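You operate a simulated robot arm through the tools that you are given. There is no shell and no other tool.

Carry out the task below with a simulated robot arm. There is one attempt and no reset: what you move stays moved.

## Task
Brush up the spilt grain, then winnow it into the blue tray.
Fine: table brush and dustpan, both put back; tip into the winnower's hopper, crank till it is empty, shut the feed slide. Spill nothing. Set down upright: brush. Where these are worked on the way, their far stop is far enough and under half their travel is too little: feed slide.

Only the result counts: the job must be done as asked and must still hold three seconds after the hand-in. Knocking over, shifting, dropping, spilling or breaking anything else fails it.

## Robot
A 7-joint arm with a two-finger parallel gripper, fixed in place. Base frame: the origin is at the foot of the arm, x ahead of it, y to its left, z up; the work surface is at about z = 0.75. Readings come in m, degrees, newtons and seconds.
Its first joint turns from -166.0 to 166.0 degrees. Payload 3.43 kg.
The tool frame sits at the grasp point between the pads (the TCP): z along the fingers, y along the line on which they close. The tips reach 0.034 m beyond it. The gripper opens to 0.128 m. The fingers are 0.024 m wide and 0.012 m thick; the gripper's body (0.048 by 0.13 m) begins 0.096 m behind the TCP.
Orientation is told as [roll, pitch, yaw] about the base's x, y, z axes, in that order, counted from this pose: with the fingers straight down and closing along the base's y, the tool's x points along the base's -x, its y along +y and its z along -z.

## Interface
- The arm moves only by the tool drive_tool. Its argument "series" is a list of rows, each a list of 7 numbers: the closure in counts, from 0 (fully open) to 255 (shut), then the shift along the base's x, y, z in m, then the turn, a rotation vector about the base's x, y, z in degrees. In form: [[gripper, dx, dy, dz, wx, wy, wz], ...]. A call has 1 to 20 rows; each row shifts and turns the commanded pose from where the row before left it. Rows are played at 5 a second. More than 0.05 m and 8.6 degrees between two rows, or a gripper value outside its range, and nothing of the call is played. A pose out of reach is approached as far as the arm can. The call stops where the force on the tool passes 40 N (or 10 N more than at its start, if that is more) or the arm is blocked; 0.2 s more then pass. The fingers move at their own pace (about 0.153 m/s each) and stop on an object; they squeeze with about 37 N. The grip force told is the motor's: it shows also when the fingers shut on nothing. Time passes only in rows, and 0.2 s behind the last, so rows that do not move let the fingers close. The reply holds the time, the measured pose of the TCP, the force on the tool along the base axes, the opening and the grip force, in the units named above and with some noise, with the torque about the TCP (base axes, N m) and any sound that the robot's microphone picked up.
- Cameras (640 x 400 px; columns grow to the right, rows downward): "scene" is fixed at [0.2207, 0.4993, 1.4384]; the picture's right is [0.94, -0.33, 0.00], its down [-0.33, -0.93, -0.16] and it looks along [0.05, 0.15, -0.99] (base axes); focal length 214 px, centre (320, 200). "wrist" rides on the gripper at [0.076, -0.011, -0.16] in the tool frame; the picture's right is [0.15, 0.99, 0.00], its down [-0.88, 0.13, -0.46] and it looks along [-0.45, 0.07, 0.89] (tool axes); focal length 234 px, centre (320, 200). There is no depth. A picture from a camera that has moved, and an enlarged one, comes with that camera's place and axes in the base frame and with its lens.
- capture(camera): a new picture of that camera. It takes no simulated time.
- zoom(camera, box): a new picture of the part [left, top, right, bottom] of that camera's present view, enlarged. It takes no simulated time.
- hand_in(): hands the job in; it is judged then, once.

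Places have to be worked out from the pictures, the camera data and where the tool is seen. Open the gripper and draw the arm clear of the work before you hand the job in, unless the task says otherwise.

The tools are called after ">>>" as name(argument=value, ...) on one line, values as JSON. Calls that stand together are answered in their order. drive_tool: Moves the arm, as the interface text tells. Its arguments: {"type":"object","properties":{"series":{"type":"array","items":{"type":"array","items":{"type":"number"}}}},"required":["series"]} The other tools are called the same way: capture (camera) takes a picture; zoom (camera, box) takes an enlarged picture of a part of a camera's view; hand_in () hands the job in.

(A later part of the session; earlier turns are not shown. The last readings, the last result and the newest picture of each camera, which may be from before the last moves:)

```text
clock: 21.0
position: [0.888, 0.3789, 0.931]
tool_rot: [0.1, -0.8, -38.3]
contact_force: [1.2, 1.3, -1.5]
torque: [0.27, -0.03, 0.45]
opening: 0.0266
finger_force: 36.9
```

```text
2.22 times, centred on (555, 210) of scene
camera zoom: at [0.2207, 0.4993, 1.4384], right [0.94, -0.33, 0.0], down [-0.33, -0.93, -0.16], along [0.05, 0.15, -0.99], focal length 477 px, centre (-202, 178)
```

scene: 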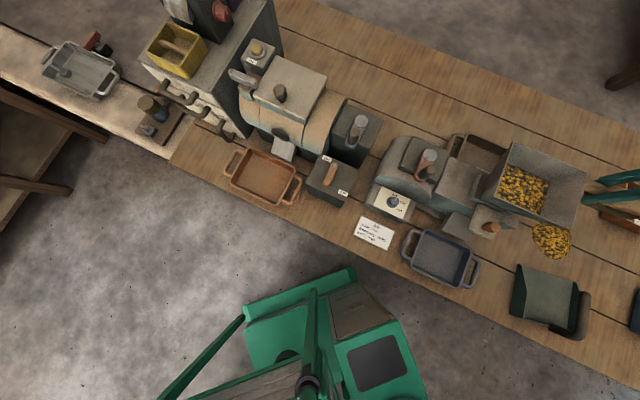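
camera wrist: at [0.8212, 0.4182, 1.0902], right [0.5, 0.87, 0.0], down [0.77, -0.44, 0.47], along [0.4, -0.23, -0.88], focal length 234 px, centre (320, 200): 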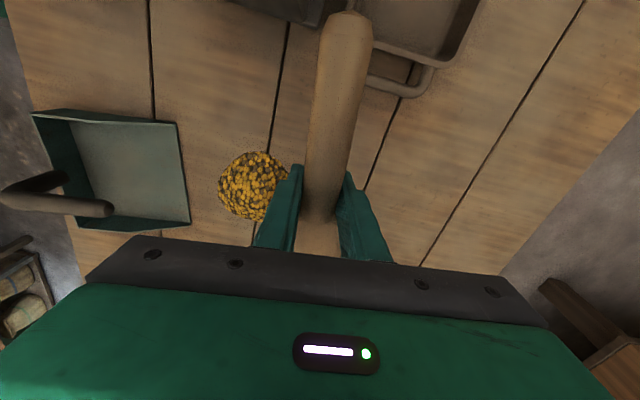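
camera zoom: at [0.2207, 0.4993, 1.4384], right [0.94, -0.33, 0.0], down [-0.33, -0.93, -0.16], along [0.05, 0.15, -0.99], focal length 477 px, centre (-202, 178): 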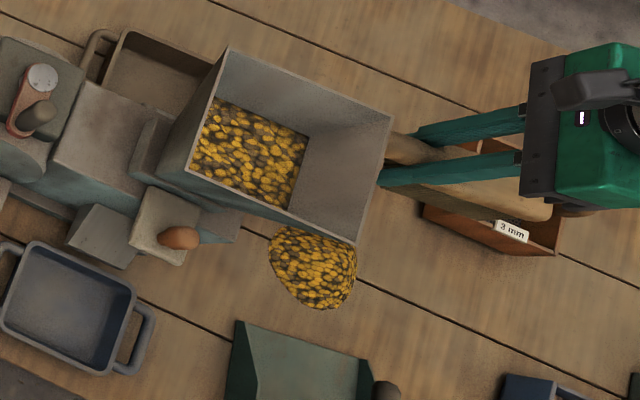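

The brush hangs beyond the pile with its block drooping ~15°; lowering onto the free table there should level it again. I descend in steps.

>>> drive_tool(series=[[255, 0, 0, -0.03, 0, 0, 0], [255, 0, 0, -0.03, 0, 0, 0], [255, 0, 0, -0.025, 0, 0, 0], [255, 0, 0, -0.015, 0, 0, 0], [255, 0, 0, -0.01, 0, 0, 0], [255, 0, 0, -0.01, 0, 0, 0], [255, 0, 0, 0, 0, 0, 0]])

>>> capture(camera="wrist")

>>> zoom(camera="scene", box=[470, 120, 640, 300])

```text
clock: 22.6
position: [0.8856, 0.3804, 0.8118]
tool_rot: [0.0, -0.6, -38.3]
contact_force: [1.7, 0.3, -2.9]
torque: [0.39, 0.0, 0.46]
opening: 0.0268
finger_force: 36.6
```

```text
taken
camera wrist: at [0.8184, 0.4202, 0.972], right [0.5, 0.87, 0.0], down [0.77, -0.44, 0.47], along [0.4, -0.23, -0.88], focal length 234 px, centre (320, 200)
```

wrist: 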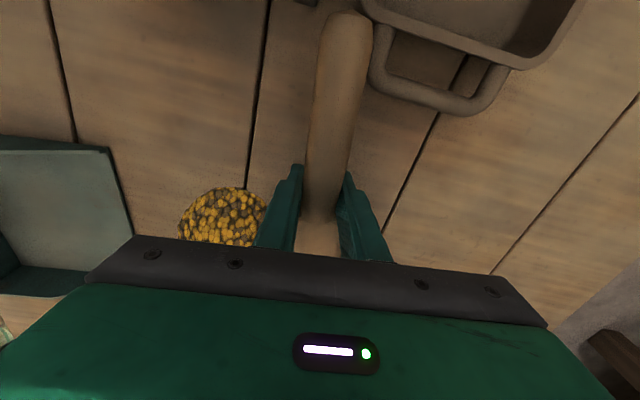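

```text
2.22 times, centred on (555, 210) of scene
camera zoom: at [0.2207, 0.4993, 1.4384], right [0.94, -0.33, 0.0], down [-0.33, -0.93, -0.16], along [0.05, 0.15, -0.99], focal length 477 px, centre (-202, 178)
```

zoom: 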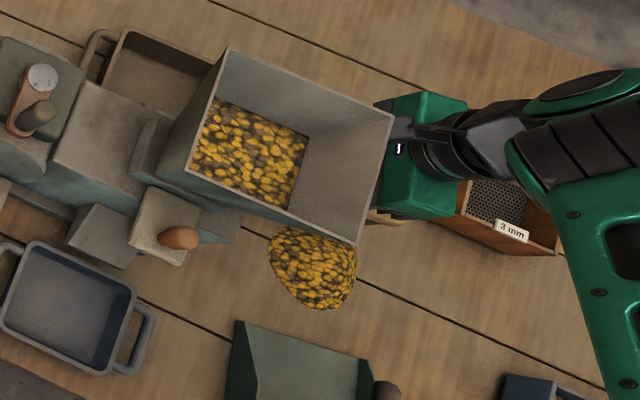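

No table contact yet at 0.812, so the droop is small. I lower the last two centimetres in small steps.

>>> drive_tool(series=[[255, 0, 0, -0.006, 0, 0, 0], [255, 0, 0, -0.006, 0, 0, 0], [255, 0, 0, -0.004, 0, 0, 0], [255, 0, 0, 0, 0, 0, 0]])

>>> capture(camera="wrist")

```text
clock: 23.6
position: [0.8874, 0.3801, 0.797]
tool_rot: [0.1, -0.7, -38.3]
contact_force: [-0.4, 0.3, -1.1]
torque: [-0.02, 0.18, -0.18]
opening: 0.0267
finger_force: 36.9
```

```text
taken
camera wrist: at [0.8196, 0.4201, 0.9554], right [0.5, 0.87, 0.0], down [0.77, -0.44, 0.47], along [0.4, -0.23, -0.88], focal length 234 px, centre (320, 200)
```

wrist: 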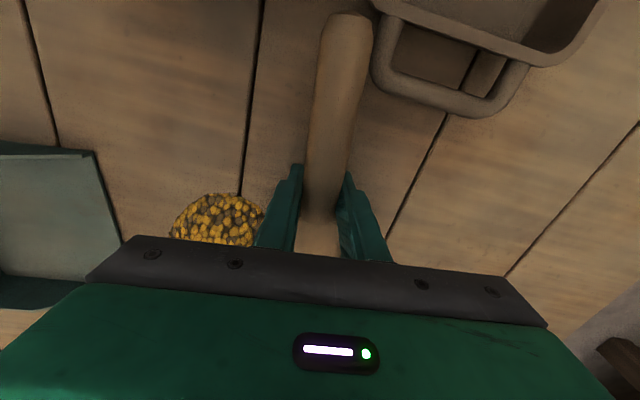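

Bristles are just touching the table. I press 3 mm more and sweep slowly 10 cm toward the pan, then look at what the grain does.

>>> drive_tool(series=[[255, 0, 0, -0.004, 0, 0, 0], [255, -0.0124, -0.0157, 0, 0, 0, 0], [255, -0.0124, -0.0157, 0, 0, 0, 0], [255, -0.0124, -0.0157, 0, 0, 0, 0], [255, -0.0124, -0.0157, 0, 0, 0, 0], [255, 0, 0, 0, 0, 0, 0]])

>>> capture(camera="wrist")

>>> zoom(camera="scene", box=[470, 150, 640, 330])

```text
clock: 25.0
position: [0.8367, 0.3156, 0.7925]
tool_rot: [-0.1, -0.6, -38.3]
contact_force: [-1.7, -1.0, -1.2]
torque: [-0.02, 0.29, -0.34]
opening: 0.0265
finger_force: 36.9
```

```text
taken
camera wrist: at [0.7708, 0.3556, 0.952], right [0.5, 0.87, 0.0], down [0.77, -0.44, 0.47], along [0.4, -0.23, -0.89], focal length 234 px, centre (320, 200)
```

wrist: 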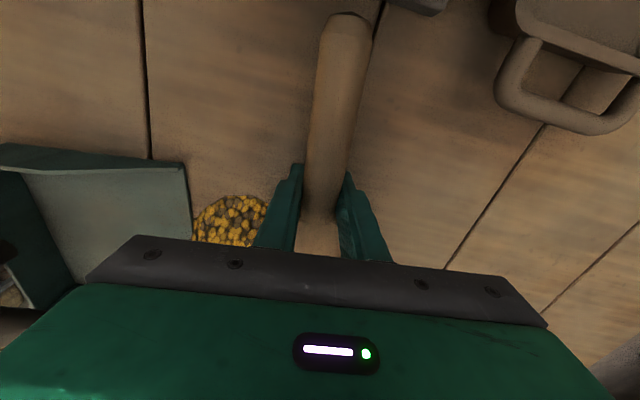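

```text
2.22 times, centred on (555, 240) of scene
camera zoom: at [0.2207, 0.4993, 1.4384], right [0.94, -0.33, 0.0], down [-0.33, -0.93, -0.16], along [0.05, 0.15, -0.99], focal length 477 px, centre (-202, 111)
```

zoom: 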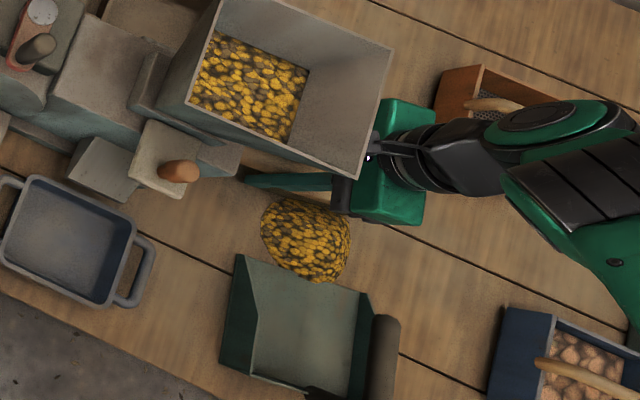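

The pile slides along with the brush and is now at the pan's lip. I continue sweeping.

>>> drive_tool(series=[[255, -0.0124, -0.0157, 0, 0, 0, 0], [255, -0.0124, -0.0157, 0, 0, 0, 0], [255, 0, 0, 0, 0, 0, 0]])

>>> capture(camera="wrist")

>>> zoom(camera="scene", box=[470, 180, 640, 360])

```text
clock: 25.8
position: [0.8111, 0.2858, 0.7918]
tool_rot: [0.0, -0.7, -38.3]
contact_force: [-1.3, 0.5, 3.3]
torque: [-0.03, 0.29, -0.22]
opening: 0.0266
finger_force: 37.0
```

```text
taken
camera wrist: at [0.7445, 0.3246, 0.9519], right [0.5, 0.87, 0.0], down [0.77, -0.44, 0.47], along [0.4, -0.23, -0.88], focal length 234 px, centre (320, 200)
```

wrist: 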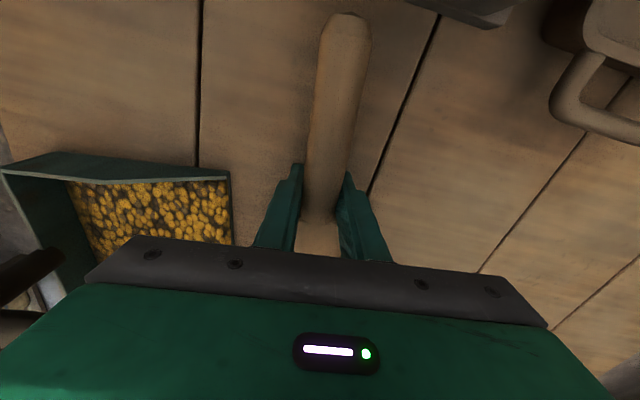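

```text
2.22 times, centred on (555, 270) of scene
camera zoom: at [0.2207, 0.4993, 1.4384], right [0.94, -0.33, 0.0], down [-0.33, -0.93, -0.16], along [0.05, 0.15, -0.99], focal length 477 px, centre (-202, 44)
```

zoom: 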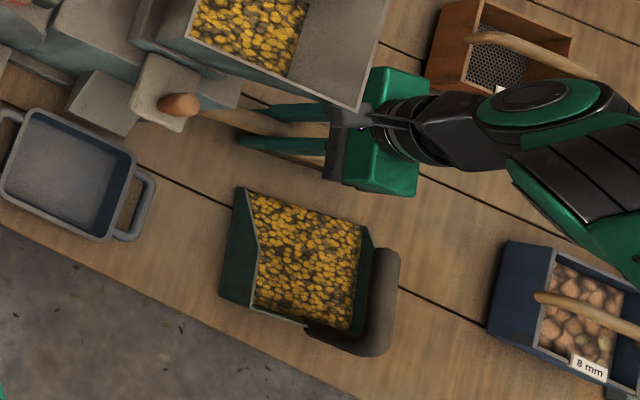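

All the grain is now in the pan. I back off a little, lift the brush, and swing it back above its home spot.

>>> drive_tool(series=[[255, 0.0124, 0.0157, 0, 0, 0, 0], [255, 0, 0, 0.03, 0, 0, 0], [255, 0, 0, 0.05, 0, 0, 0], [255, 0, 0, 0.05, 0, 0, 0], [255, 0, 0, 0.05, 0, 0, 0], [255, 0.01086, -0.0308, 0, 0, 0, 7.94], [255, 0.01086, -0.0308, 0, 0, 0, 7.94], [255, 0.01086, -0.0308, 0, 0, 0, 7.94], [255, 0.01086, -0.0308, 0, 0, 0, 7.94], [255, 0.01086, -0.0308, 0, 0, 0, 7.94], [255, 0.01086, -0.0308, 0, 0, 0, 7.94], [255, 0.01086, -0.0308, 0, 0, 0, 7.94], [255, 0.01086, -0.0308, 0, 0, 0, 7.94], [255, 0.01086, -0.0308, 0, 0, 0, 7.94], [255, 0.01086, -0.0308, 0, 0, 0, 7.94], [255, 0, 0, 0, 0, 0, 0]])

>>> capture(camera="wrist")

>>> capture(camera="scene")

```text
clock: 29.2
position: [0.9348, -0.0118, 0.9723]
tool_rot: [0.1, -0.6, 41.1]
contact_force: [1.0, -2.1, -2.8]
torque: [-0.26, 0.09, -0.19]
opening: 0.0269
finger_force: 36.3
```

```text
taken
camera wrist: at [0.8847, -0.0699, 1.1319], right [-0.76, 0.65, 0.0], down [0.57, 0.67, 0.47], along [0.3, 0.36, -0.88], focal length 234 px, centre (320, 200)
```

wrist: 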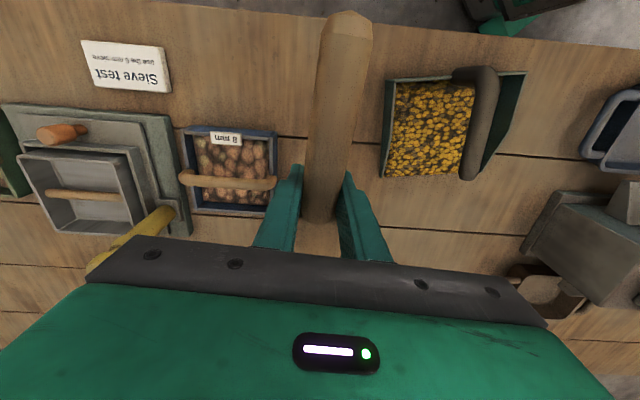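

```text
taken
```

scene: 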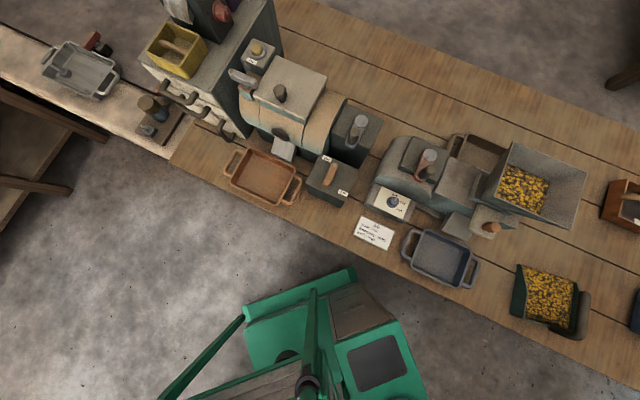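

The brush has slipped about 1.4 cm back in the grip, so I compensate along its axis and lower it to the table in steps.

>>> drive_tool(series=[[255, 0.008, 0.0144, 0, 0, 0, 0], [255, 0, 0, -0.04, 0, 0, 0], [255, 0, 0, -0.04, 0, 0, 0], [255, 0, 0, -0.04, 0, 0, 0], [255, 0, 0, -0.03, 0, 0, 0], [255, 0, 0, -0.015, 0, 0, 0], [255, 0, 0, -0.008, 0, 0, 0], [255, 0, 0, 0, 0, 0, 0]])

>>> capture(camera="wrist")

>>> zoom(camera="scene", box=[540, 220, 640, 380])

```text
clock: 31.0
position: [0.9412, 0.0062, 0.799]
tool_rot: [0.1, -0.6, 41.2]
contact_force: [1.5, -0.2, -2.3]
torque: [-0.19, 0.03, -0.21]
opening: 0.0269
finger_force: 36.6
```

```text
taken
camera wrist: at [0.8912, -0.052, 0.9574], right [-0.76, 0.65, 0.0], down [0.57, 0.67, 0.47], along [0.3, 0.35, -0.88], focal length 234 px, centre (320, 200)
```

wrist: 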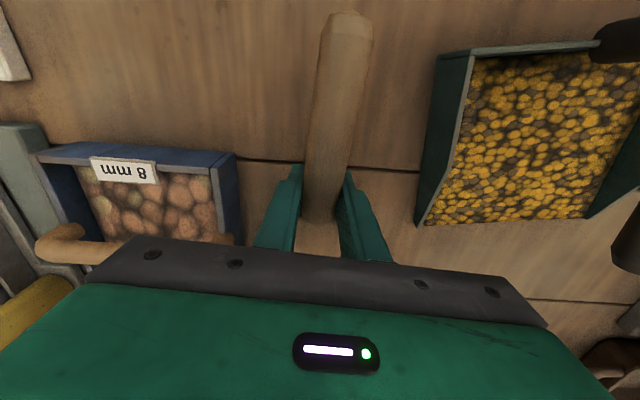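

```text
2.50 times, centred on (590, 300) of scene
camera zoom: at [0.2207, 0.4993, 1.4384], right [0.94, -0.33, 0.0], down [-0.33, -0.93, -0.16], along [0.05, 0.15, -0.99], focal length 536 px, centre (-355, -50)
```

zoom: 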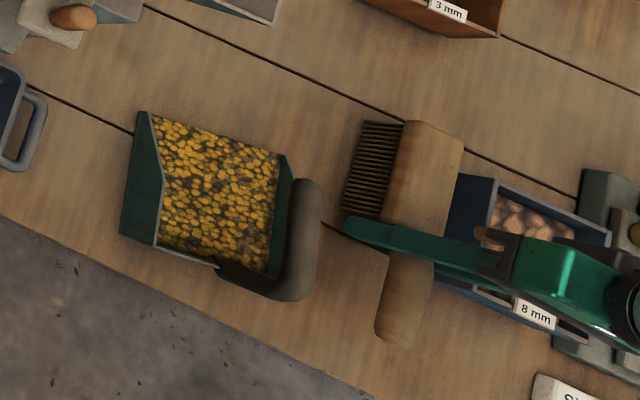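

The block is within millimetres of its first position in the picture. I lower until contact.

>>> drive_tool(series=[[255, 0, 0, -0.004, 0, 0, 0], [255, 0, 0, -0.003, 0, 0, 0], [255, 0, 0, 0, 0, 0, 0]])

>>> zoom(camera="scene", box=[580, 220, 640, 380])

```text
clock: 31.8
position: [0.9416, 0.0063, 0.7914]
tool_rot: [0.1, -0.6, 41.1]
contact_force: [1.1, -0.5, 3.9]
torque: [-0.28, -0.11, -0.32]
opening: 0.0265
finger_force: 36.9
```

```text
2.50 times, centred on (610, 300) of scene
camera zoom: at [0.2207, 0.4993, 1.4384], right [0.94, -0.33, 0.0], down [-0.33, -0.93, -0.16], along [0.05, 0.15, -0.99], focal length 536 px, centre (-405, -50)
```

zoom: 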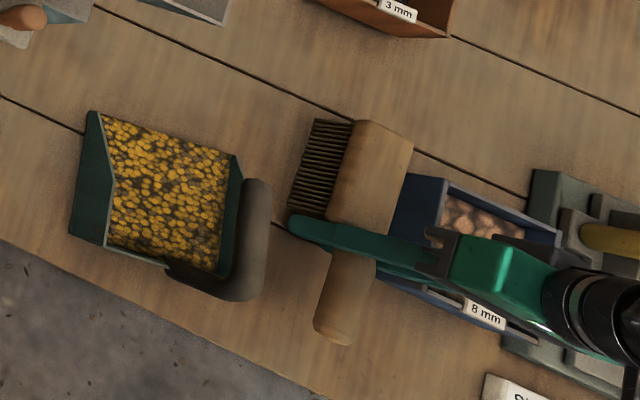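

The bristles bear on the table (about +6 N net). I open the fingers moderately and rise.

>>> drive_tool(series=[[180, 0, 0, 0, 0, 0, 0], [130, 0, 0, 0, 0, 0, 0], [130, 0, 0, 0, 0, 0, 0], [130, 0, 0, 0.03, 0, 0, 0], [130, 0, 0, 0.05, 0, 0, 0], [130, 0, 0, 0.05, 0, 0, 0], [130, 0, 0, 0.05, 0, 0, 0]])

>>> zoom(camera="scene", box=[500, 220, 640, 370])

>>> capture(camera="wrist")

```text
clock: 33.4
position: [0.9445, 0.0088, 0.976]
tool_rot: [0.2, -0.6, 41.0]
contact_force: [-0.2, 0.4, 0.6]
torque: [-0.04, 0.02, 0.01]
opening: 0.0627
finger_force: 0.0
```

```text
2.67 times, centred on (570, 295) of scene
camera zoom: at [0.2207, 0.4993, 1.4384], right [0.94, -0.33, 0.0], down [-0.33, -0.93, -0.16], along [0.05, 0.15, -0.99], focal length 572 px, centre (-347, -53)
```

zoom: 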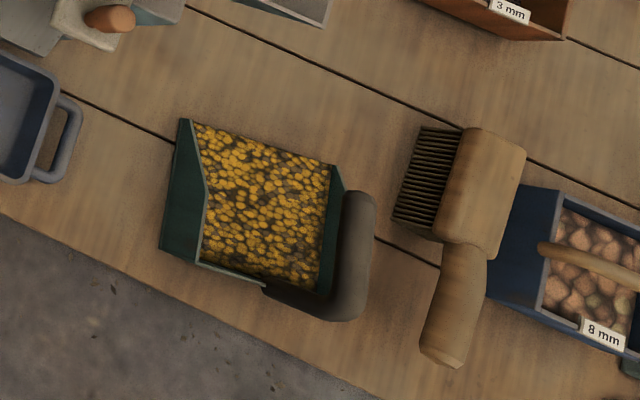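

```text
taken
camera wrist: at [0.8942, -0.0505, 1.134], right [-0.76, 0.65, 0.0], down [0.57, 0.67, 0.47], along [0.3, 0.35, -0.89], focal length 234 px, centre (320, 200)
```

wrist: 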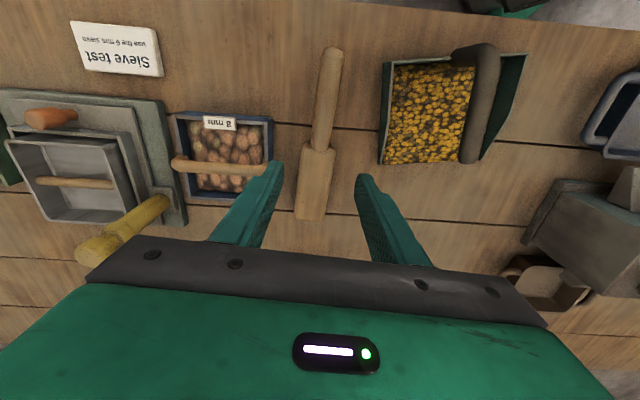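

The brush stands upright at its home spot and the pan holds all the grain. Before carrying the pan I survey the hopper from above.

>>> drive_tool(series=[[130, 0, 0, 0.05, 0, 0, 0], [130, 0, 0, 0.05, 0, 0, 0], [130, 0, 0, 0.05, 0, 0, 0], [130, 0, 0, 0.05, 0, 0, 0], [130, -0.0259, 0.0383, 0.002, 0, 0, -3.73], [130, -0.0259, 0.0383, 0.002, 0, 0, -3.73], [130, -0.0259, 0.0383, 0.002, 0, 0, -3.73], [130, -0.0259, 0.0383, 0.002, 0, 0, -3.73], [130, -0.0259, 0.0383, 0.002, 0, 0, -3.73], [130, -0.0259, 0.0383, 0.002, 0, 0, -3.73], [130, -0.0259, 0.0383, 0.002, 0, 0, -3.73], [130, -0.0259, 0.0383, 0.002, 0, 0, -3.73], [130, -0.0259, 0.0383, 0.002, 0, 0, -3.73], [130, -0.0259, 0.0383, 0.002, 0, 0, -3.73], [130, -0.0259, 0.0383, 0.002, 0, 0, -3.73]])

>>> capture(camera="wrist")

>>> zoom(camera="wrist", box=[160, 0, 480, 200])

>>> capture(camera="scene")

```text
clock: 36.6
position: [0.6579, 0.4254, 1.1974]
tool_rot: [0.1, -0.6, -0.1]
contact_force: [0.0, -1.0, 1.1]
torque: [0.06, 0.04, -0.01]
opening: 0.0625
finger_force: 0.1
```

```text
taken
camera wrist: at [0.5813, 0.4147, 1.3556], right [-0.14, 0.99, 0.0], down [0.88, 0.13, 0.47], along [0.46, 0.07, -0.89], focal length 234 px, centre (320, 200)
```

wrist: 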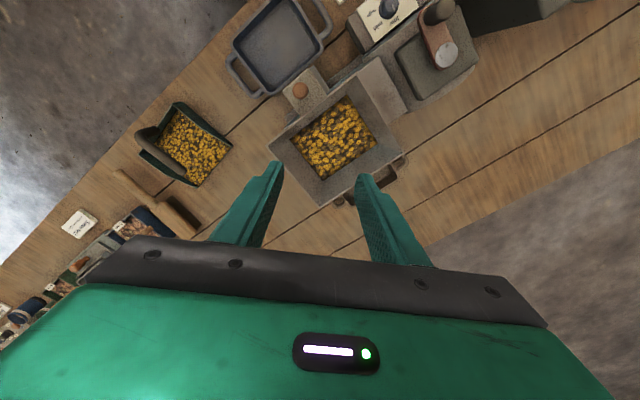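

```text
2.00 times, centred on (320, 100) of wrist
camera zoom: at [0.5813, 0.4147, 1.3556], right [-0.14, 0.99, 0.0], down [0.88, 0.13, 0.47], along [0.46, 0.07, -0.89], focal length 468 px, centre (320, 400)
```

zoom: 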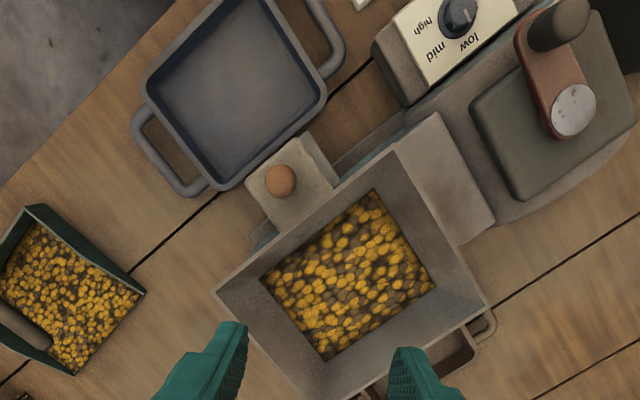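

```text
taken
```

scene: 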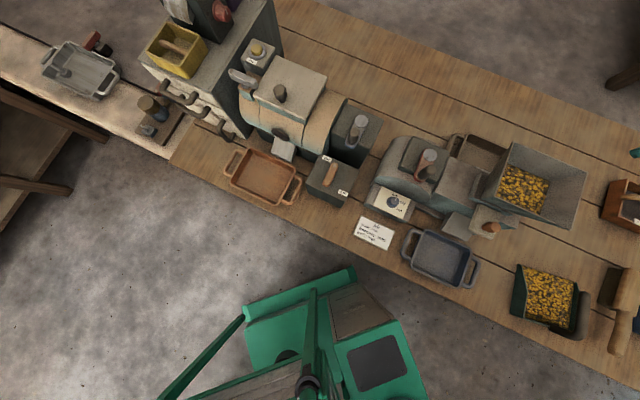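

The hopper rim is at about z=1.02, centred (0.671,0.451), roughly 0.15 × 0.13 m. Before taking the loaded pan I test, unloaded, whether the arm can tip with the pan's mouth pointing away from me (yaw 52°, then pitching 60°).

>>> drive_tool(series=[[130, 0.005, 0.008, 0.01, 0, 0, 8.6], [130, 0.005, 0.008, 0, 0, 0, 8.6], [130, 0.005, 0.008, 0, 0, 0, 8.6], [130, 0.005, 0.008, 0, 0, 0, 8.6], [130, 0.005, 0.008, 0, 0, 0, 8.6], [130, 0.005, 0.008, 0, 0, 0, 8.6], [130, 0, 0, 0, -6.67, 5.27, 0], [130, 0, 0, 0, -6.67, 5.27, 0], [130, 0, 0, 0, -6.67, 5.27, 0], [130, 0, 0, 0, -6.67, 5.27, 0], [130, 0, 0, 0, -6.67, 5.27, 0], [130, 0, 0, 0, -6.67, 5.27, 0], [130, 0, 0, 0, -6.67, 5.27, 0], [130, 0, 0, 0, 0, 0, 0]])

>>> capture(camera="scene")

```text
clock: 38.0
position: [0.6741, 0.4765, 1.22]
tool_rot: [-0.4, -1.7, 50.1]
contact_force: [1.1, 0.1, -0.3]
torque: [0.02, 0.06, -0.02]
opening: 0.0624
finger_force: 0.1
out of reach, approached as far as the arm can: row 7
stopped in row 7: the force on the tool passed its limit at 192 N (the readings are from after the stop); the commanded pose is now the measured one
```

```text
taken
```

scene: 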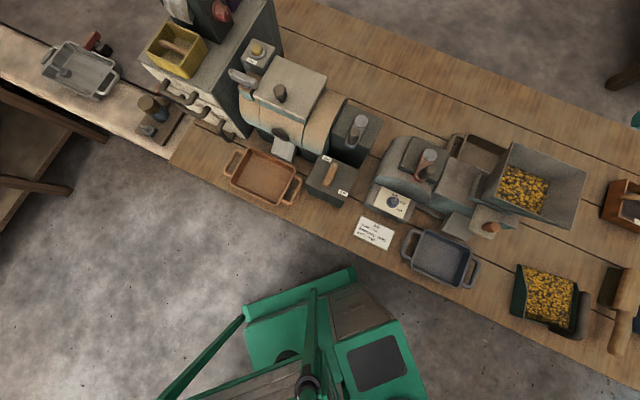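

Tipping that way is out of reach. I test the opposite lean (fingers pointing outward, away from me), which suits a pan turned with its mouth toward me.

>>> drive_tool(series=[[130, 0, 0, 0, 6.67, -5.27, 0], [130, 0, 0, 0, 6.67, -5.27, 0], [130, 0, 0, 0, 6.67, -5.27, 0], [130, 0, 0, 0, 6.67, -5.27, 0], [130, 0, 0, 0, 6.67, -5.27, 0], [130, 0, 0, 0, 6.67, -5.27, 0], [130, 0, 0, 0, 6.67, -5.27, 0], [130, 0, 0, 0, 0, 0, 0]])

>>> capture(camera="wrist")

```text
clock: 39.8
position: [0.6743, 0.4769, 1.2163]
tool_rot: [2.8, -61.3, 48.2]
contact_force: [0.0, -0.9, 1.2]
torque: [-0.03, 0.02, -0.02]
opening: 0.0627
finger_force: 0.2
```

```text
taken
camera wrist: at [0.572, 0.3343, 1.2273], right [-0.81, 0.58, -0.11], down [-0.07, 0.09, 0.99], along [0.58, 0.81, -0.03], focal length 234 px, centre (320, 200)
```

wrist: 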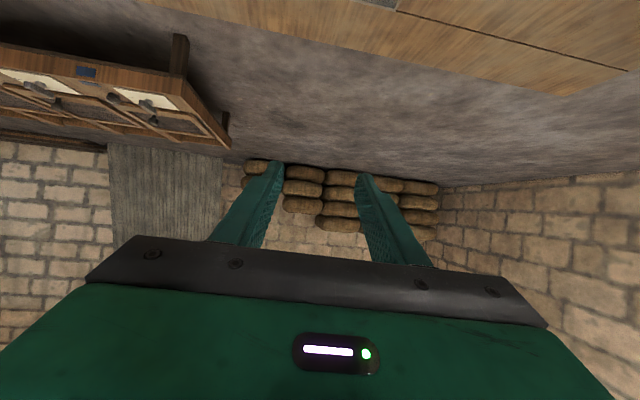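

That lean works. So the pan must be held "flipped". I untilt, go over the pan, and test whether the gripper can turn to −128° yaw there for a direct flipped grip.

>>> drive_tool(series=[[130, 0, 0, 0, -6.67, 5.27, 0], [130, 0, 0, 0, -6.67, 5.27, 0], [130, 0, 0, 0, -6.67, 5.27, 0], [130, 0, 0, 0, -6.67, 5.27, 0], [130, 0, 0, 0, -6.67, 5.27, 0], [130, 0, 0, 0, -6.67, 5.27, 0], [130, 0, 0, 0, -6.67, 5.27, 0], [130, 0.0106, -0.0387, -0.0166, 0, 0, -8.5], [130, 0.0106, -0.0387, -0.0166, 0, 0, -8.5], [130, 0.0106, -0.0387, -0.0166, 0, 0, -8.5], [130, 0.0106, -0.0387, -0.0166, 0, 0, -8.5], [130, 0.0106, -0.0387, -0.0166, 0, 0, -8.5], [130, 0.0106, -0.0387, -0.0166, 0, 0, -8.5], [130, 0.0106, -0.0387, -0.0166, 0, 0, -8.5], [130, 0.0106, -0.0387, -0.0166, 0, 0, -8.5], [130, 0.0106, -0.0387, -0.0166, 0, 0, -8.5], [130, 0.0106, -0.0387, -0.0166, 0, 0, -8.5]])

>>> drive_tool(series=[[130, 0, 0, 0, 0, 0, -8.5], [130, 0, 0, 0, 0, 0, -8.5], [130, 0, 0, 0, 0, 0, -8.5], [130, 0, 0, 0, 0, 0, -8.5], [130, 0, 0, 0, 0, 0, -8.5], [130, 0, 0, 0, 0, 0, -8.5], [130, 0, 0, 0, 0, 0, -8.5], [130, 0, 0, 0, 0, 0, -8.5], [130, 0, 0, 0, 0, 0, -8.5], [130, 0, 0, 0, 0, 0, -8.5], [130, 0, 0, 0, 0, 0, -8.5]])

>>> capture(camera="wrist")

```text
clock: 43.4
position: [0.7773, 0.0889, 1.0485]
tool_rot: [-0.3, -1.6, -35.0]
contact_force: [-0.2, 0.6, 0.5]
torque: [-0.05, -0.01, -0.02]
opening: 0.063
finger_force: 0.0
```

```text
clock: 45.8
position: [0.7802, 0.091, 1.0485]
tool_rot: [-0.4, -1.9, -128.4]
contact_force: [0.3, 0.2, -0.2]
torque: [0.0, 0.0, 0.0]
opening: 0.0626
finger_force: 0.1
```

```text
taken
camera wrist: at [0.8235, 0.1609, 1.2075], right [0.86, -0.5, -0.01], down [-0.44, -0.76, 0.48], along [-0.25, -0.41, -0.88], focal length 234 px, centre (320, 200)
```

wrist: 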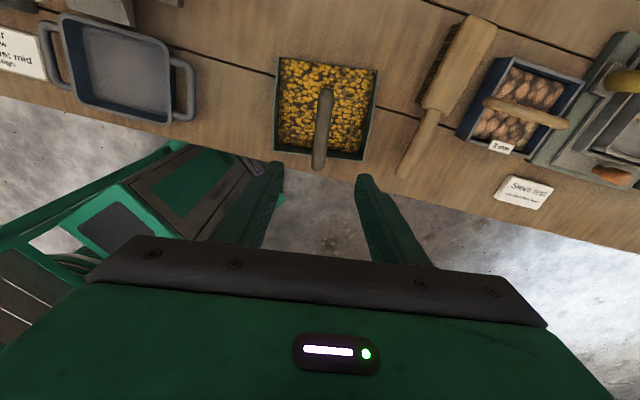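

Yaw −128° is reachable. The bar's middle is right at (0.78,0.086); I square the tool, descend over it with the fingers flipped, and check just before gripping.

>>> drive_tool(series=[[120, 0, -0.005, -0.03, 1.49, -1.18, 0], [120, 0, 0, -0.05, 0, 0, 0], [120, 0, 0, -0.05, 0, 0, 0], [120, 0, 0, -0.03, 0, 0, 0], [120, 0, 0, 0, 0, 0, 0]])

>>> capture(camera="wrist")

>>> zoom(camera="scene", box=[480, 200, 640, 380])

```text
clock: 47.0
position: [0.7813, 0.0831, 0.8887]
tool_rot: [-0.4, 0.1, -128.3]
contact_force: [0.8, -0.9, -0.4]
torque: [0.0, -0.01, 0.01]
opening: 0.0677
finger_force: 0.0
```

```text
taken
camera wrist: at [0.8215, 0.1498, 1.048], right [0.87, -0.5, -0.01], down [-0.44, -0.77, 0.45], along [-0.23, -0.39, -0.89], focal length 234 px, centre (320, 200)
```

wrist: 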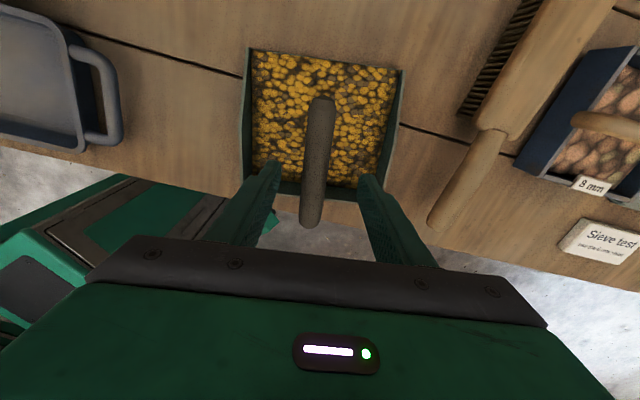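

```text
2.22 times, centred on (560, 290) of scene
camera zoom: at [0.2207, 0.4993, 1.4384], right [0.94, -0.33, 0.0], down [-0.33, -0.93, -0.16], along [0.05, 0.15, -0.99], focal length 477 px, centre (-213, 0)
```

zoom: 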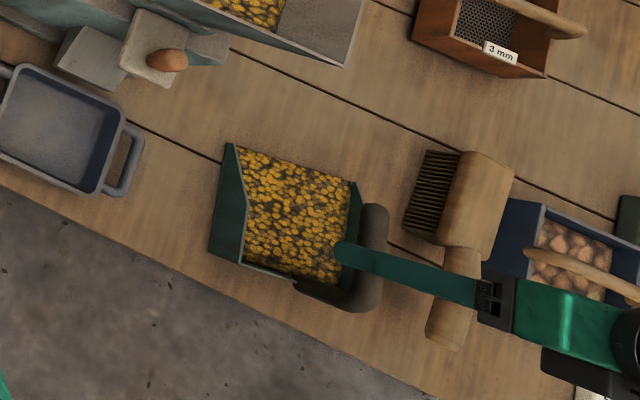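

The bar is centred within 3 mm. I lower to grip height and close.

>>> drive_tool(series=[[120, -0.002, 0.001, -0.025, 0, 0, 0], [120, 0, 0, -0.025, 0, 0, 0], [190, 0, 0, 0, 0, 0, 0], [255, 0, 0, 0, 0, 0, 0], [255, 0, 0, 0, 0, 0, 0], [255, 0, 0, 0, 0, 0, 0], [255, 0, 0, 0, 0, 0, 0]])

>>> capture(camera="wrist")

```text
clock: 48.6
position: [0.7807, 0.0844, 0.8399]
tool_rot: [-0.5, 0.1, -128.4]
contact_force: [0.2, 0.1, 0.8]
torque: [-0.01, 0.03, -0.03]
opening: 0.0209
finger_force: 37.3
```

```text
taken
camera wrist: at [0.8201, 0.1509, 1.0007], right [0.87, -0.5, -0.01], down [-0.44, -0.77, 0.45], along [-0.23, -0.39, -0.89], focal length 234 px, centre (320, 200)
```

wrist: 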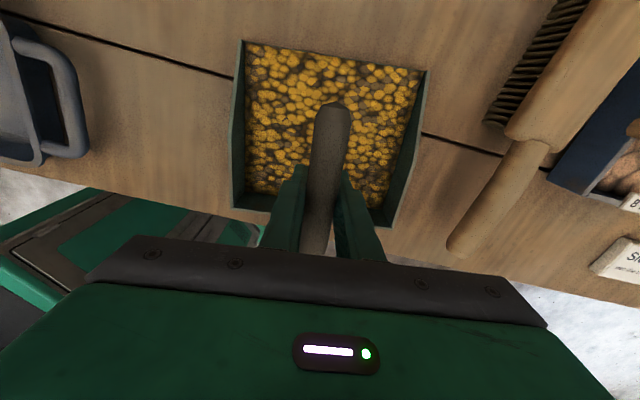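

Gripped. I lift slowly by small steps and read the load and see whether the pan stays level.

>>> drive_tool(series=[[255, 0, 0, 0.004, 0, 0, 0], [255, 0, 0, 0.004, 0, 0, 0], [255, 0, 0, 0.006, 0, 0, 0], [255, 0, 0, 0.006, 0, 0, 0], [255, 0, 0, 0, 0, 0, 0]])

>>> capture(camera="wrist")

>>> zoom(camera="scene", box=[480, 200, 640, 380])

```text
clock: 49.8
position: [0.7792, 0.0855, 0.8606]
tool_rot: [-0.4, 0.2, -128.4]
contact_force: [0.2, 0.2, -3.7]
torque: [0.0, 0.03, -0.02]
opening: 0.0211
finger_force: 37.0
```

```text
taken
camera wrist: at [0.8186, 0.1521, 1.0211], right [0.87, -0.5, -0.01], down [-0.44, -0.77, 0.45], along [-0.23, -0.39, -0.89], focal length 234 px, centre (320, 200)
```

wrist: 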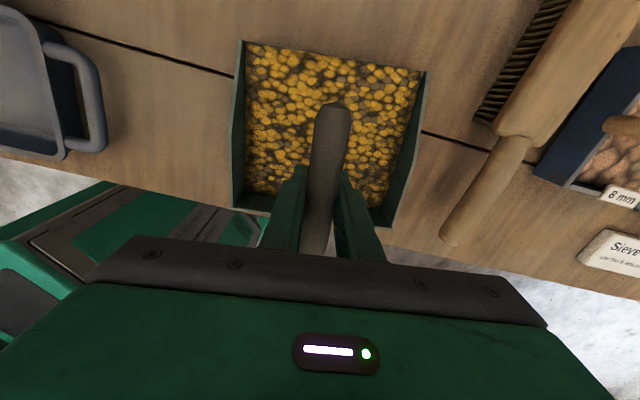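

```text
2.22 times, centred on (560, 290) of scene
camera zoom: at [0.2207, 0.4993, 1.4384], right [0.94, -0.33, 0.0], down [-0.33, -0.93, -0.16], along [0.05, 0.15, -0.99], focal length 477 px, centre (-213, 0)
```

zoom: 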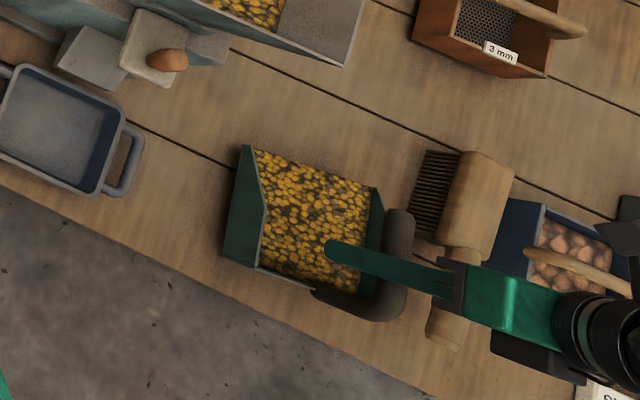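

The load is 3.7 N, perfectly balanced and level. I lift it smoothly to z≈1.20.

>>> drive_tool(series=[[255, 0, 0, 0.015, 0, 0, 0], [255, 0, 0, 0.027, 0, 0, 0], [255, 0, 0, 0.027, 0, 0, 0], [255, 0, 0, 0.027, 0, 0, 0], [255, 0, 0, 0.027, 0, 0, 0], [255, 0, 0, 0.027, 0, 0, 0], [255, 0, 0, 0.027, 0, 0, 0], [255, 0, 0, 0.027, 0, 0, 0], [255, 0, 0, 0.027, 0, 0, 0], [255, 0, 0, 0.027, 0, 0, 0], [255, 0, 0, 0.027, 0, 0, 0], [255, 0, 0, 0.027, 0, 0, 0], [255, 0, 0, 0.027, 0, 0, 0], [255, 0, 0, 0.012, 0, 0, 0], [255, 0, 0, 0, 0, 0, 0]])

>>> capture(camera="wrist")

```text
clock: 53.0
position: [0.7799, 0.0847, 1.2117]
tool_rot: [-0.5, 0.2, -128.4]
contact_force: [0.1, 0.6, -3.0]
torque: [-0.02, 0.02, 0.01]
opening: 0.0214
finger_force: 37.4
```

```text
taken
camera wrist: at [0.819, 0.1513, 1.3715], right [0.87, -0.5, -0.01], down [-0.44, -0.77, 0.45], along [-0.23, -0.39, -0.89], focal length 234 px, centre (320, 200)
```

wrist: 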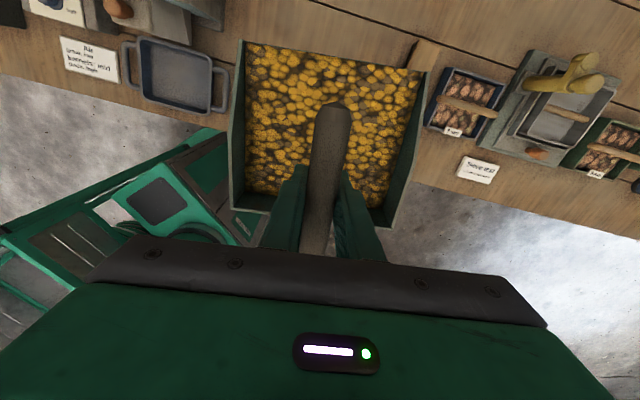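

The pan is steady. I carry it toward the hopper while turning it, in gentle steps (first half).

>>> drive_tool(series=[[255, -0.0006, 0.009, 0, 0, 0, 3.5], [255, -0.00126, 0.0188, 0, 0, 0, 7.3], [255, -0.00126, 0.0188, 0, 0, 0, 7.3], [255, -0.00126, 0.0188, 0, 0, 0, 7.3], [255, -0.00126, 0.0188, 0, 0, 0, 7.3], [255, -0.00126, 0.0188, 0, 0, 0, 7.3], [255, -0.00126, 0.0188, 0, 0, 0, 7.3], [255, -0.00126, 0.0188, 0, 0, 0, 7.3], [255, -0.00126, 0.0188, 0, 0, 0, 7.3], [255, -0.00126, 0.0188, 0, 0, 0, 7.3], [255, -0.00126, 0.0188, 0, 0, 0, 7.3], [255, -0.00126, 0.0188, 0, 0, 0, 7.3], [255, -0.0006, 0.009, 0, 0, 0, 3.5]])

>>> capture(camera="wrist")

```text
clock: 55.8
position: [0.7633, 0.3087, 1.2121]
tool_rot: [-0.4, 0.3, -41.1]
contact_force: [0.4, -0.5, -3.2]
torque: [0.02, -0.01, 0.03]
opening: 0.0213
finger_force: 37.1
```

```text
taken
camera wrist: at [0.7009, 0.3518, 1.3726], right [0.54, 0.84, -0.01], down [0.75, -0.48, 0.45], along [0.38, -0.25, -0.89], focal length 234 px, centre (320, 200)
```

wrist: 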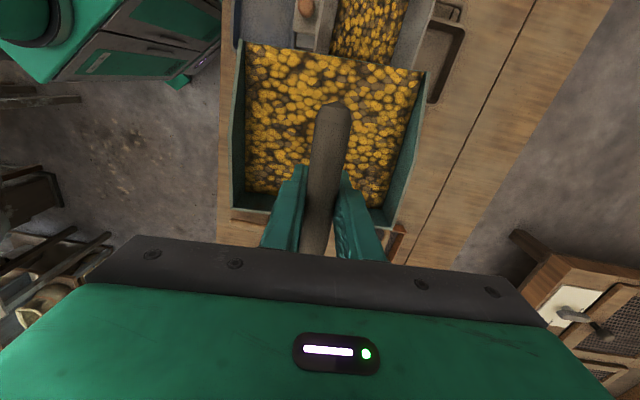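

Level and steady. Second half of the carry, to yaw 48° behind the hopper.

>>> drive_tool(series=[[255, -0.0006, 0.0095, 0, 0, 0, 3.6], [255, -0.0012, 0.0191, 0, 0, 0, 7.45], [255, -0.0012, 0.0191, 0, 0, 0, 7.45], [255, -0.0012, 0.0191, 0, 0, 0, 7.45], [255, -0.0012, 0.0191, 0, 0, 0, 7.45], [255, -0.0012, 0.0191, 0, 0, 0, 7.45], [255, -0.0012, 0.0191, 0, 0, 0, 7.45], [255, -0.0012, 0.0191, 0, 0, 0, 7.45], [255, -0.0012, 0.0191, 0, 0, 0, 7.45], [255, -0.0012, 0.0191, 0, 0, 0, 7.45], [255, -0.0012, 0.0191, 0, 0, 0, 7.45], [255, -0.0012, 0.0191, 0, 0, 0, 7.45], [255, -0.0006, 0.0095, 0, 0, 0, 3.6], [255, 0, 0, 0, 0, 0, 0]])

>>> capture(camera="wrist")

>>> capture(camera="scene")

```text
clock: 57.4
position: [0.7453, 0.4303, 1.2303]
tool_rot: [0.4, -1.3, 2.9]
contact_force: [1.1, -0.2, -3.9]
torque: [0.09, 0.09, 0.02]
opening: 0.0211
finger_force: 36.8
out of reach, approached as far as the arm can: row 7
stopped in row 7: the force on the tool passed its limit at 411 N (the readings are from after the stop); the commanded pose is now the measured one
```

```text
taken
camera wrist: at [0.6672, 0.4146, 1.3877], right [-0.2, 0.98, 0.0], down [0.86, 0.17, 0.48], along [0.47, 0.1, -0.88], focal length 234 px, centre (320, 200)
```

wrist: 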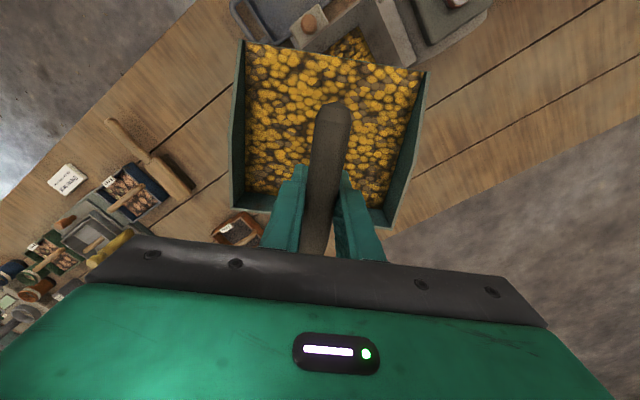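

```text
taken
```

scene: 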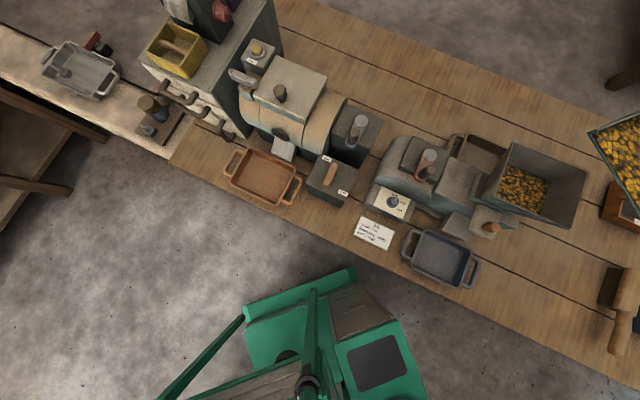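

The arm reached its reach limit at that height; the pan is still full and level. I draw in and lower slightly first, then finish the turn on a closer path.

>>> drive_tool(series=[[255, -0.01, 0, -0.015, 0, 0, 0], [255, -0.01, 0, -0.02, 0, 0, 0], [255, -0.01, 0, -0.02, 0, 0, 0], [255, 0, 0, -0.015, 0, 0, 0], [255, 0, 0, 0, 0, 0, 0]])

>>> capture(camera="wrist")

>>> zoom(camera="scene", box=[440, 80, 640, 320])

```text
clock: 58.6
position: [0.7152, 0.4301, 1.1558]
tool_rot: [0.3, -1.3, 2.9]
contact_force: [-0.8, -0.1, -3.4]
torque: [0.06, 0.01, -0.03]
opening: 0.021
finger_force: 37.0
```

```text
taken
camera wrist: at [0.6371, 0.4159, 1.314], right [-0.2, 0.98, 0.0], down [0.86, 0.17, 0.47], along [0.46, 0.1, -0.88], focal length 234 px, centre (320, 200)
```

wrist: 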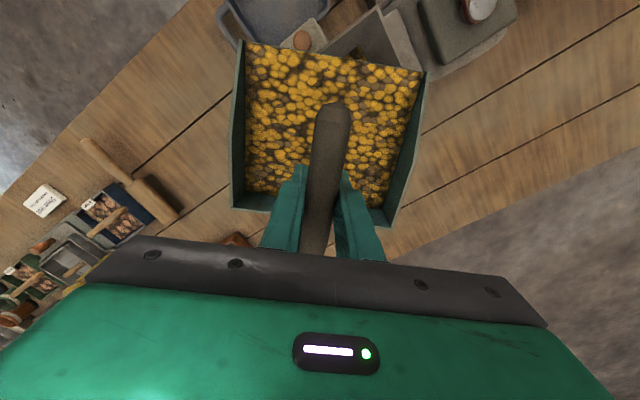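

```text
1.67 times, centred on (540, 200) of scene
camera zoom: at [0.2207, 0.4993, 1.4384], right [0.94, -0.33, 0.0], down [-0.33, -0.93, -0.16], along [0.05, 0.15, -0.99], focal length 358 px, centre (-47, 200)
```

zoom: 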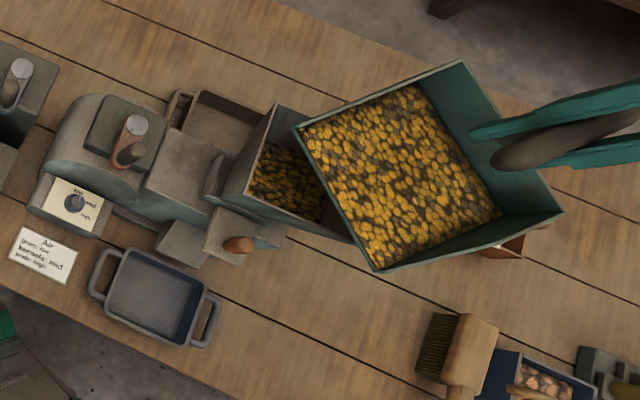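

Grain is intact. I finish the turn to 48° while moving behind the hopper, keeping a margin to the reach limit.

>>> drive_tool(series=[[255, 0, 0.004, 0, 0, 0, 3], [255, -0.0007, 0.0095, 0, 0, 0, 6.5], [255, -0.0007, 0.0095, 0, 0, 0, 6.5], [255, -0.0007, 0.0095, 0, 0, 0, 6.5], [255, -0.0007, 0.0095, 0, 0, 0, 6.5], [255, -0.0007, 0.0095, 0, 0, 0, 6.5], [255, -0.0007, 0.0095, 0, 0, 0, 6.5], [255, 0, 0.004, 0, 0, 0, 3], [255, 0, 0, 0, 0, 0, 0]])

>>> capture(camera="wrist")

>>> zoom(camera="scene", box=[440, 80, 640, 320])

```text
clock: 60.6
position: [0.711, 0.495, 1.156]
tool_rot: [0.3, -1.1, 48.0]
contact_force: [0.0, 0.2, -3.1]
torque: [0.01, 0.0, -0.02]
opening: 0.0211
finger_force: 37.1
```

```text
taken
camera wrist: at [0.6679, 0.4291, 1.314], right [-0.83, 0.55, 0.0], down [0.49, 0.73, 0.47], along [0.26, 0.4, -0.88], focal length 234 px, centre (320, 200)
```

wrist: 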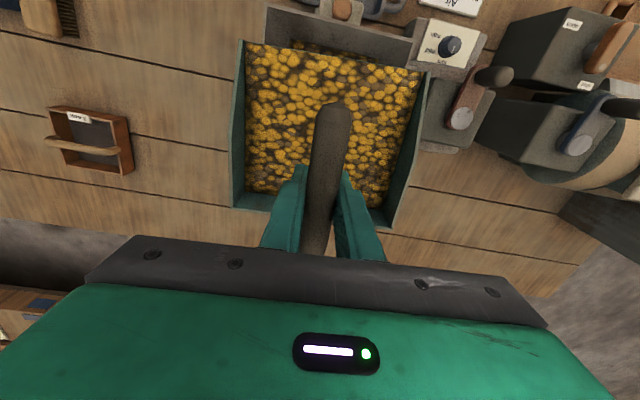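

```text
1.67 times, centred on (540, 200) of scene
camera zoom: at [0.2207, 0.4993, 1.4384], right [0.94, -0.33, 0.0], down [-0.33, -0.93, -0.16], along [0.05, 0.15, -0.99], focal length 358 px, centre (-47, 200)
```

zoom: 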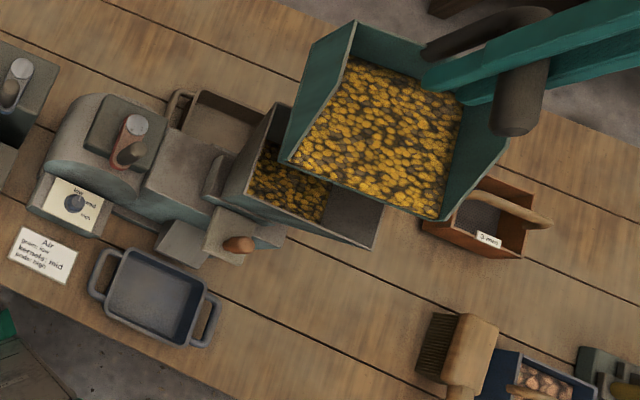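

The mouth is parallel to the rim and laterally centred on the hopper (within 3 mm). I start tipping slowly to 30° with the lip kept over the hopper centre, then look.

>>> drive_tool(series=[[255, 0.0017, 0.0023, 0.0023, 4.68, -4.21, 0], [255, 0.0017, 0.0023, 0.0023, 4.68, -4.21, 0], [255, 0.0017, 0.0023, 0.0023, 4.68, -4.21, 0], [255, -0.007, -0.008, 0.004, 3.72, -3.35, 0], [255, -0.007, -0.008, 0.004, 3.72, -3.35, 0], [255, 0, 0, 0, 0, 0, 0]])

>>> capture(camera="wrist")

>>> zoom(camera="scene", box=[440, 80, 640, 320])

```text
clock: 62.0
position: [0.7025, 0.4859, 1.1723]
tool_rot: [0.4, -30.2, 47.9]
contact_force: [-0.2, -0.7, -4.4]
torque: [-0.08, 0.07, 0.01]
opening: 0.0211
finger_force: 37.0
```

```text
taken
camera wrist: at [0.6149, 0.3705, 1.2721], right [-0.82, 0.57, -0.07], down [0.26, 0.48, 0.84], along [0.51, 0.67, -0.54], focal length 234 px, centre (320, 200)
```

wrist: 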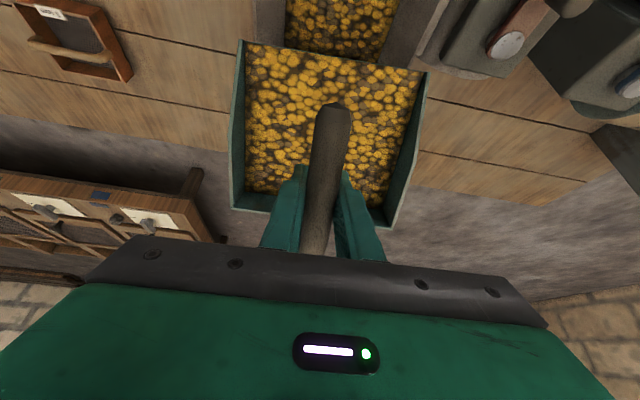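

```text
1.67 times, centred on (540, 200) of scene
camera zoom: at [0.2207, 0.4993, 1.4384], right [0.94, -0.33, 0.0], down [-0.33, -0.93, -0.16], along [0.05, 0.15, -0.99], focal length 358 px, centre (-47, 200)
```

zoom: 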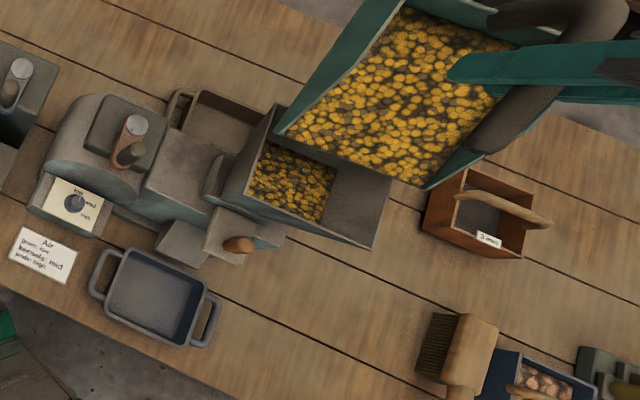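

No slip in the grip, grain still in the pan at 30°. I continue to 50°.

>>> drive_tool(series=[[255, -0.0075, -0.0085, 0.0025, 3.72, -3.35, 0], [255, -0.0075, -0.0085, 0.0025, 3.72, -3.35, 0], [255, -0.0077, -0.0085, 0.0005, 3.72, -3.35, 0], [255, -0.0077, -0.0085, 0.0005, 3.72, -3.35, 0], [255, 0, 0, 0, 0, 0, 0]])

>>> capture(camera="wrist")

>>> zoom(camera="scene", box=[440, 80, 640, 320])

```text
clock: 63.2
position: [0.671, 0.4523, 1.1762]
tool_rot: [0.4, -50.3, 47.8]
contact_force: [0.4, -0.3, -3.2]
torque: [-0.11, 0.03, -0.01]
opening: 0.0214
finger_force: 36.8
```

```text
taken
camera wrist: at [0.5663, 0.3185, 1.2202], right [-0.8, 0.59, -0.11], down [0.05, 0.24, 0.97], along [0.6, 0.77, -0.22], focal length 234 px, centre (320, 200)
```

wrist: 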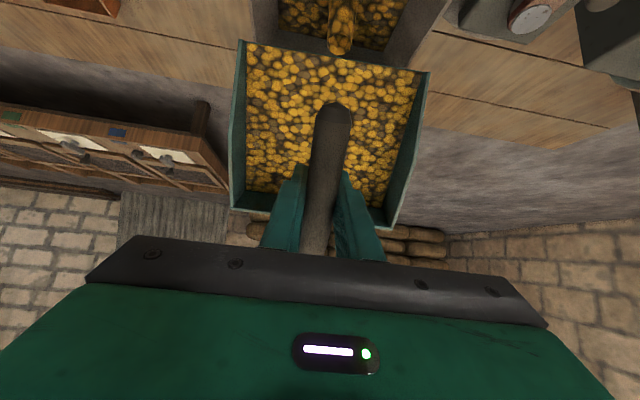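

```text
1.67 times, centred on (540, 200) of scene
camera zoom: at [0.2207, 0.4993, 1.4384], right [0.94, -0.33, 0.0], down [-0.33, -0.93, -0.16], along [0.05, 0.15, -0.99], focal length 358 px, centre (-47, 200)
```

zoom: 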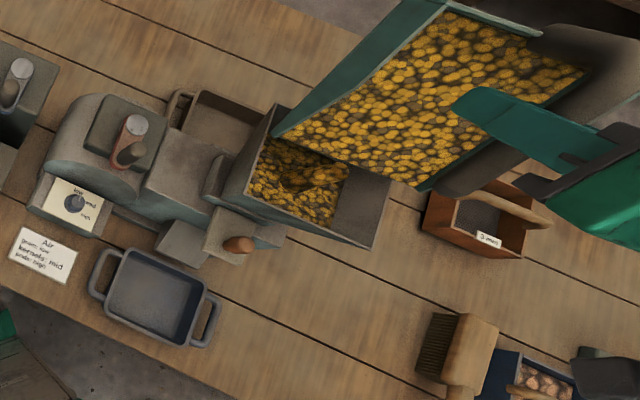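

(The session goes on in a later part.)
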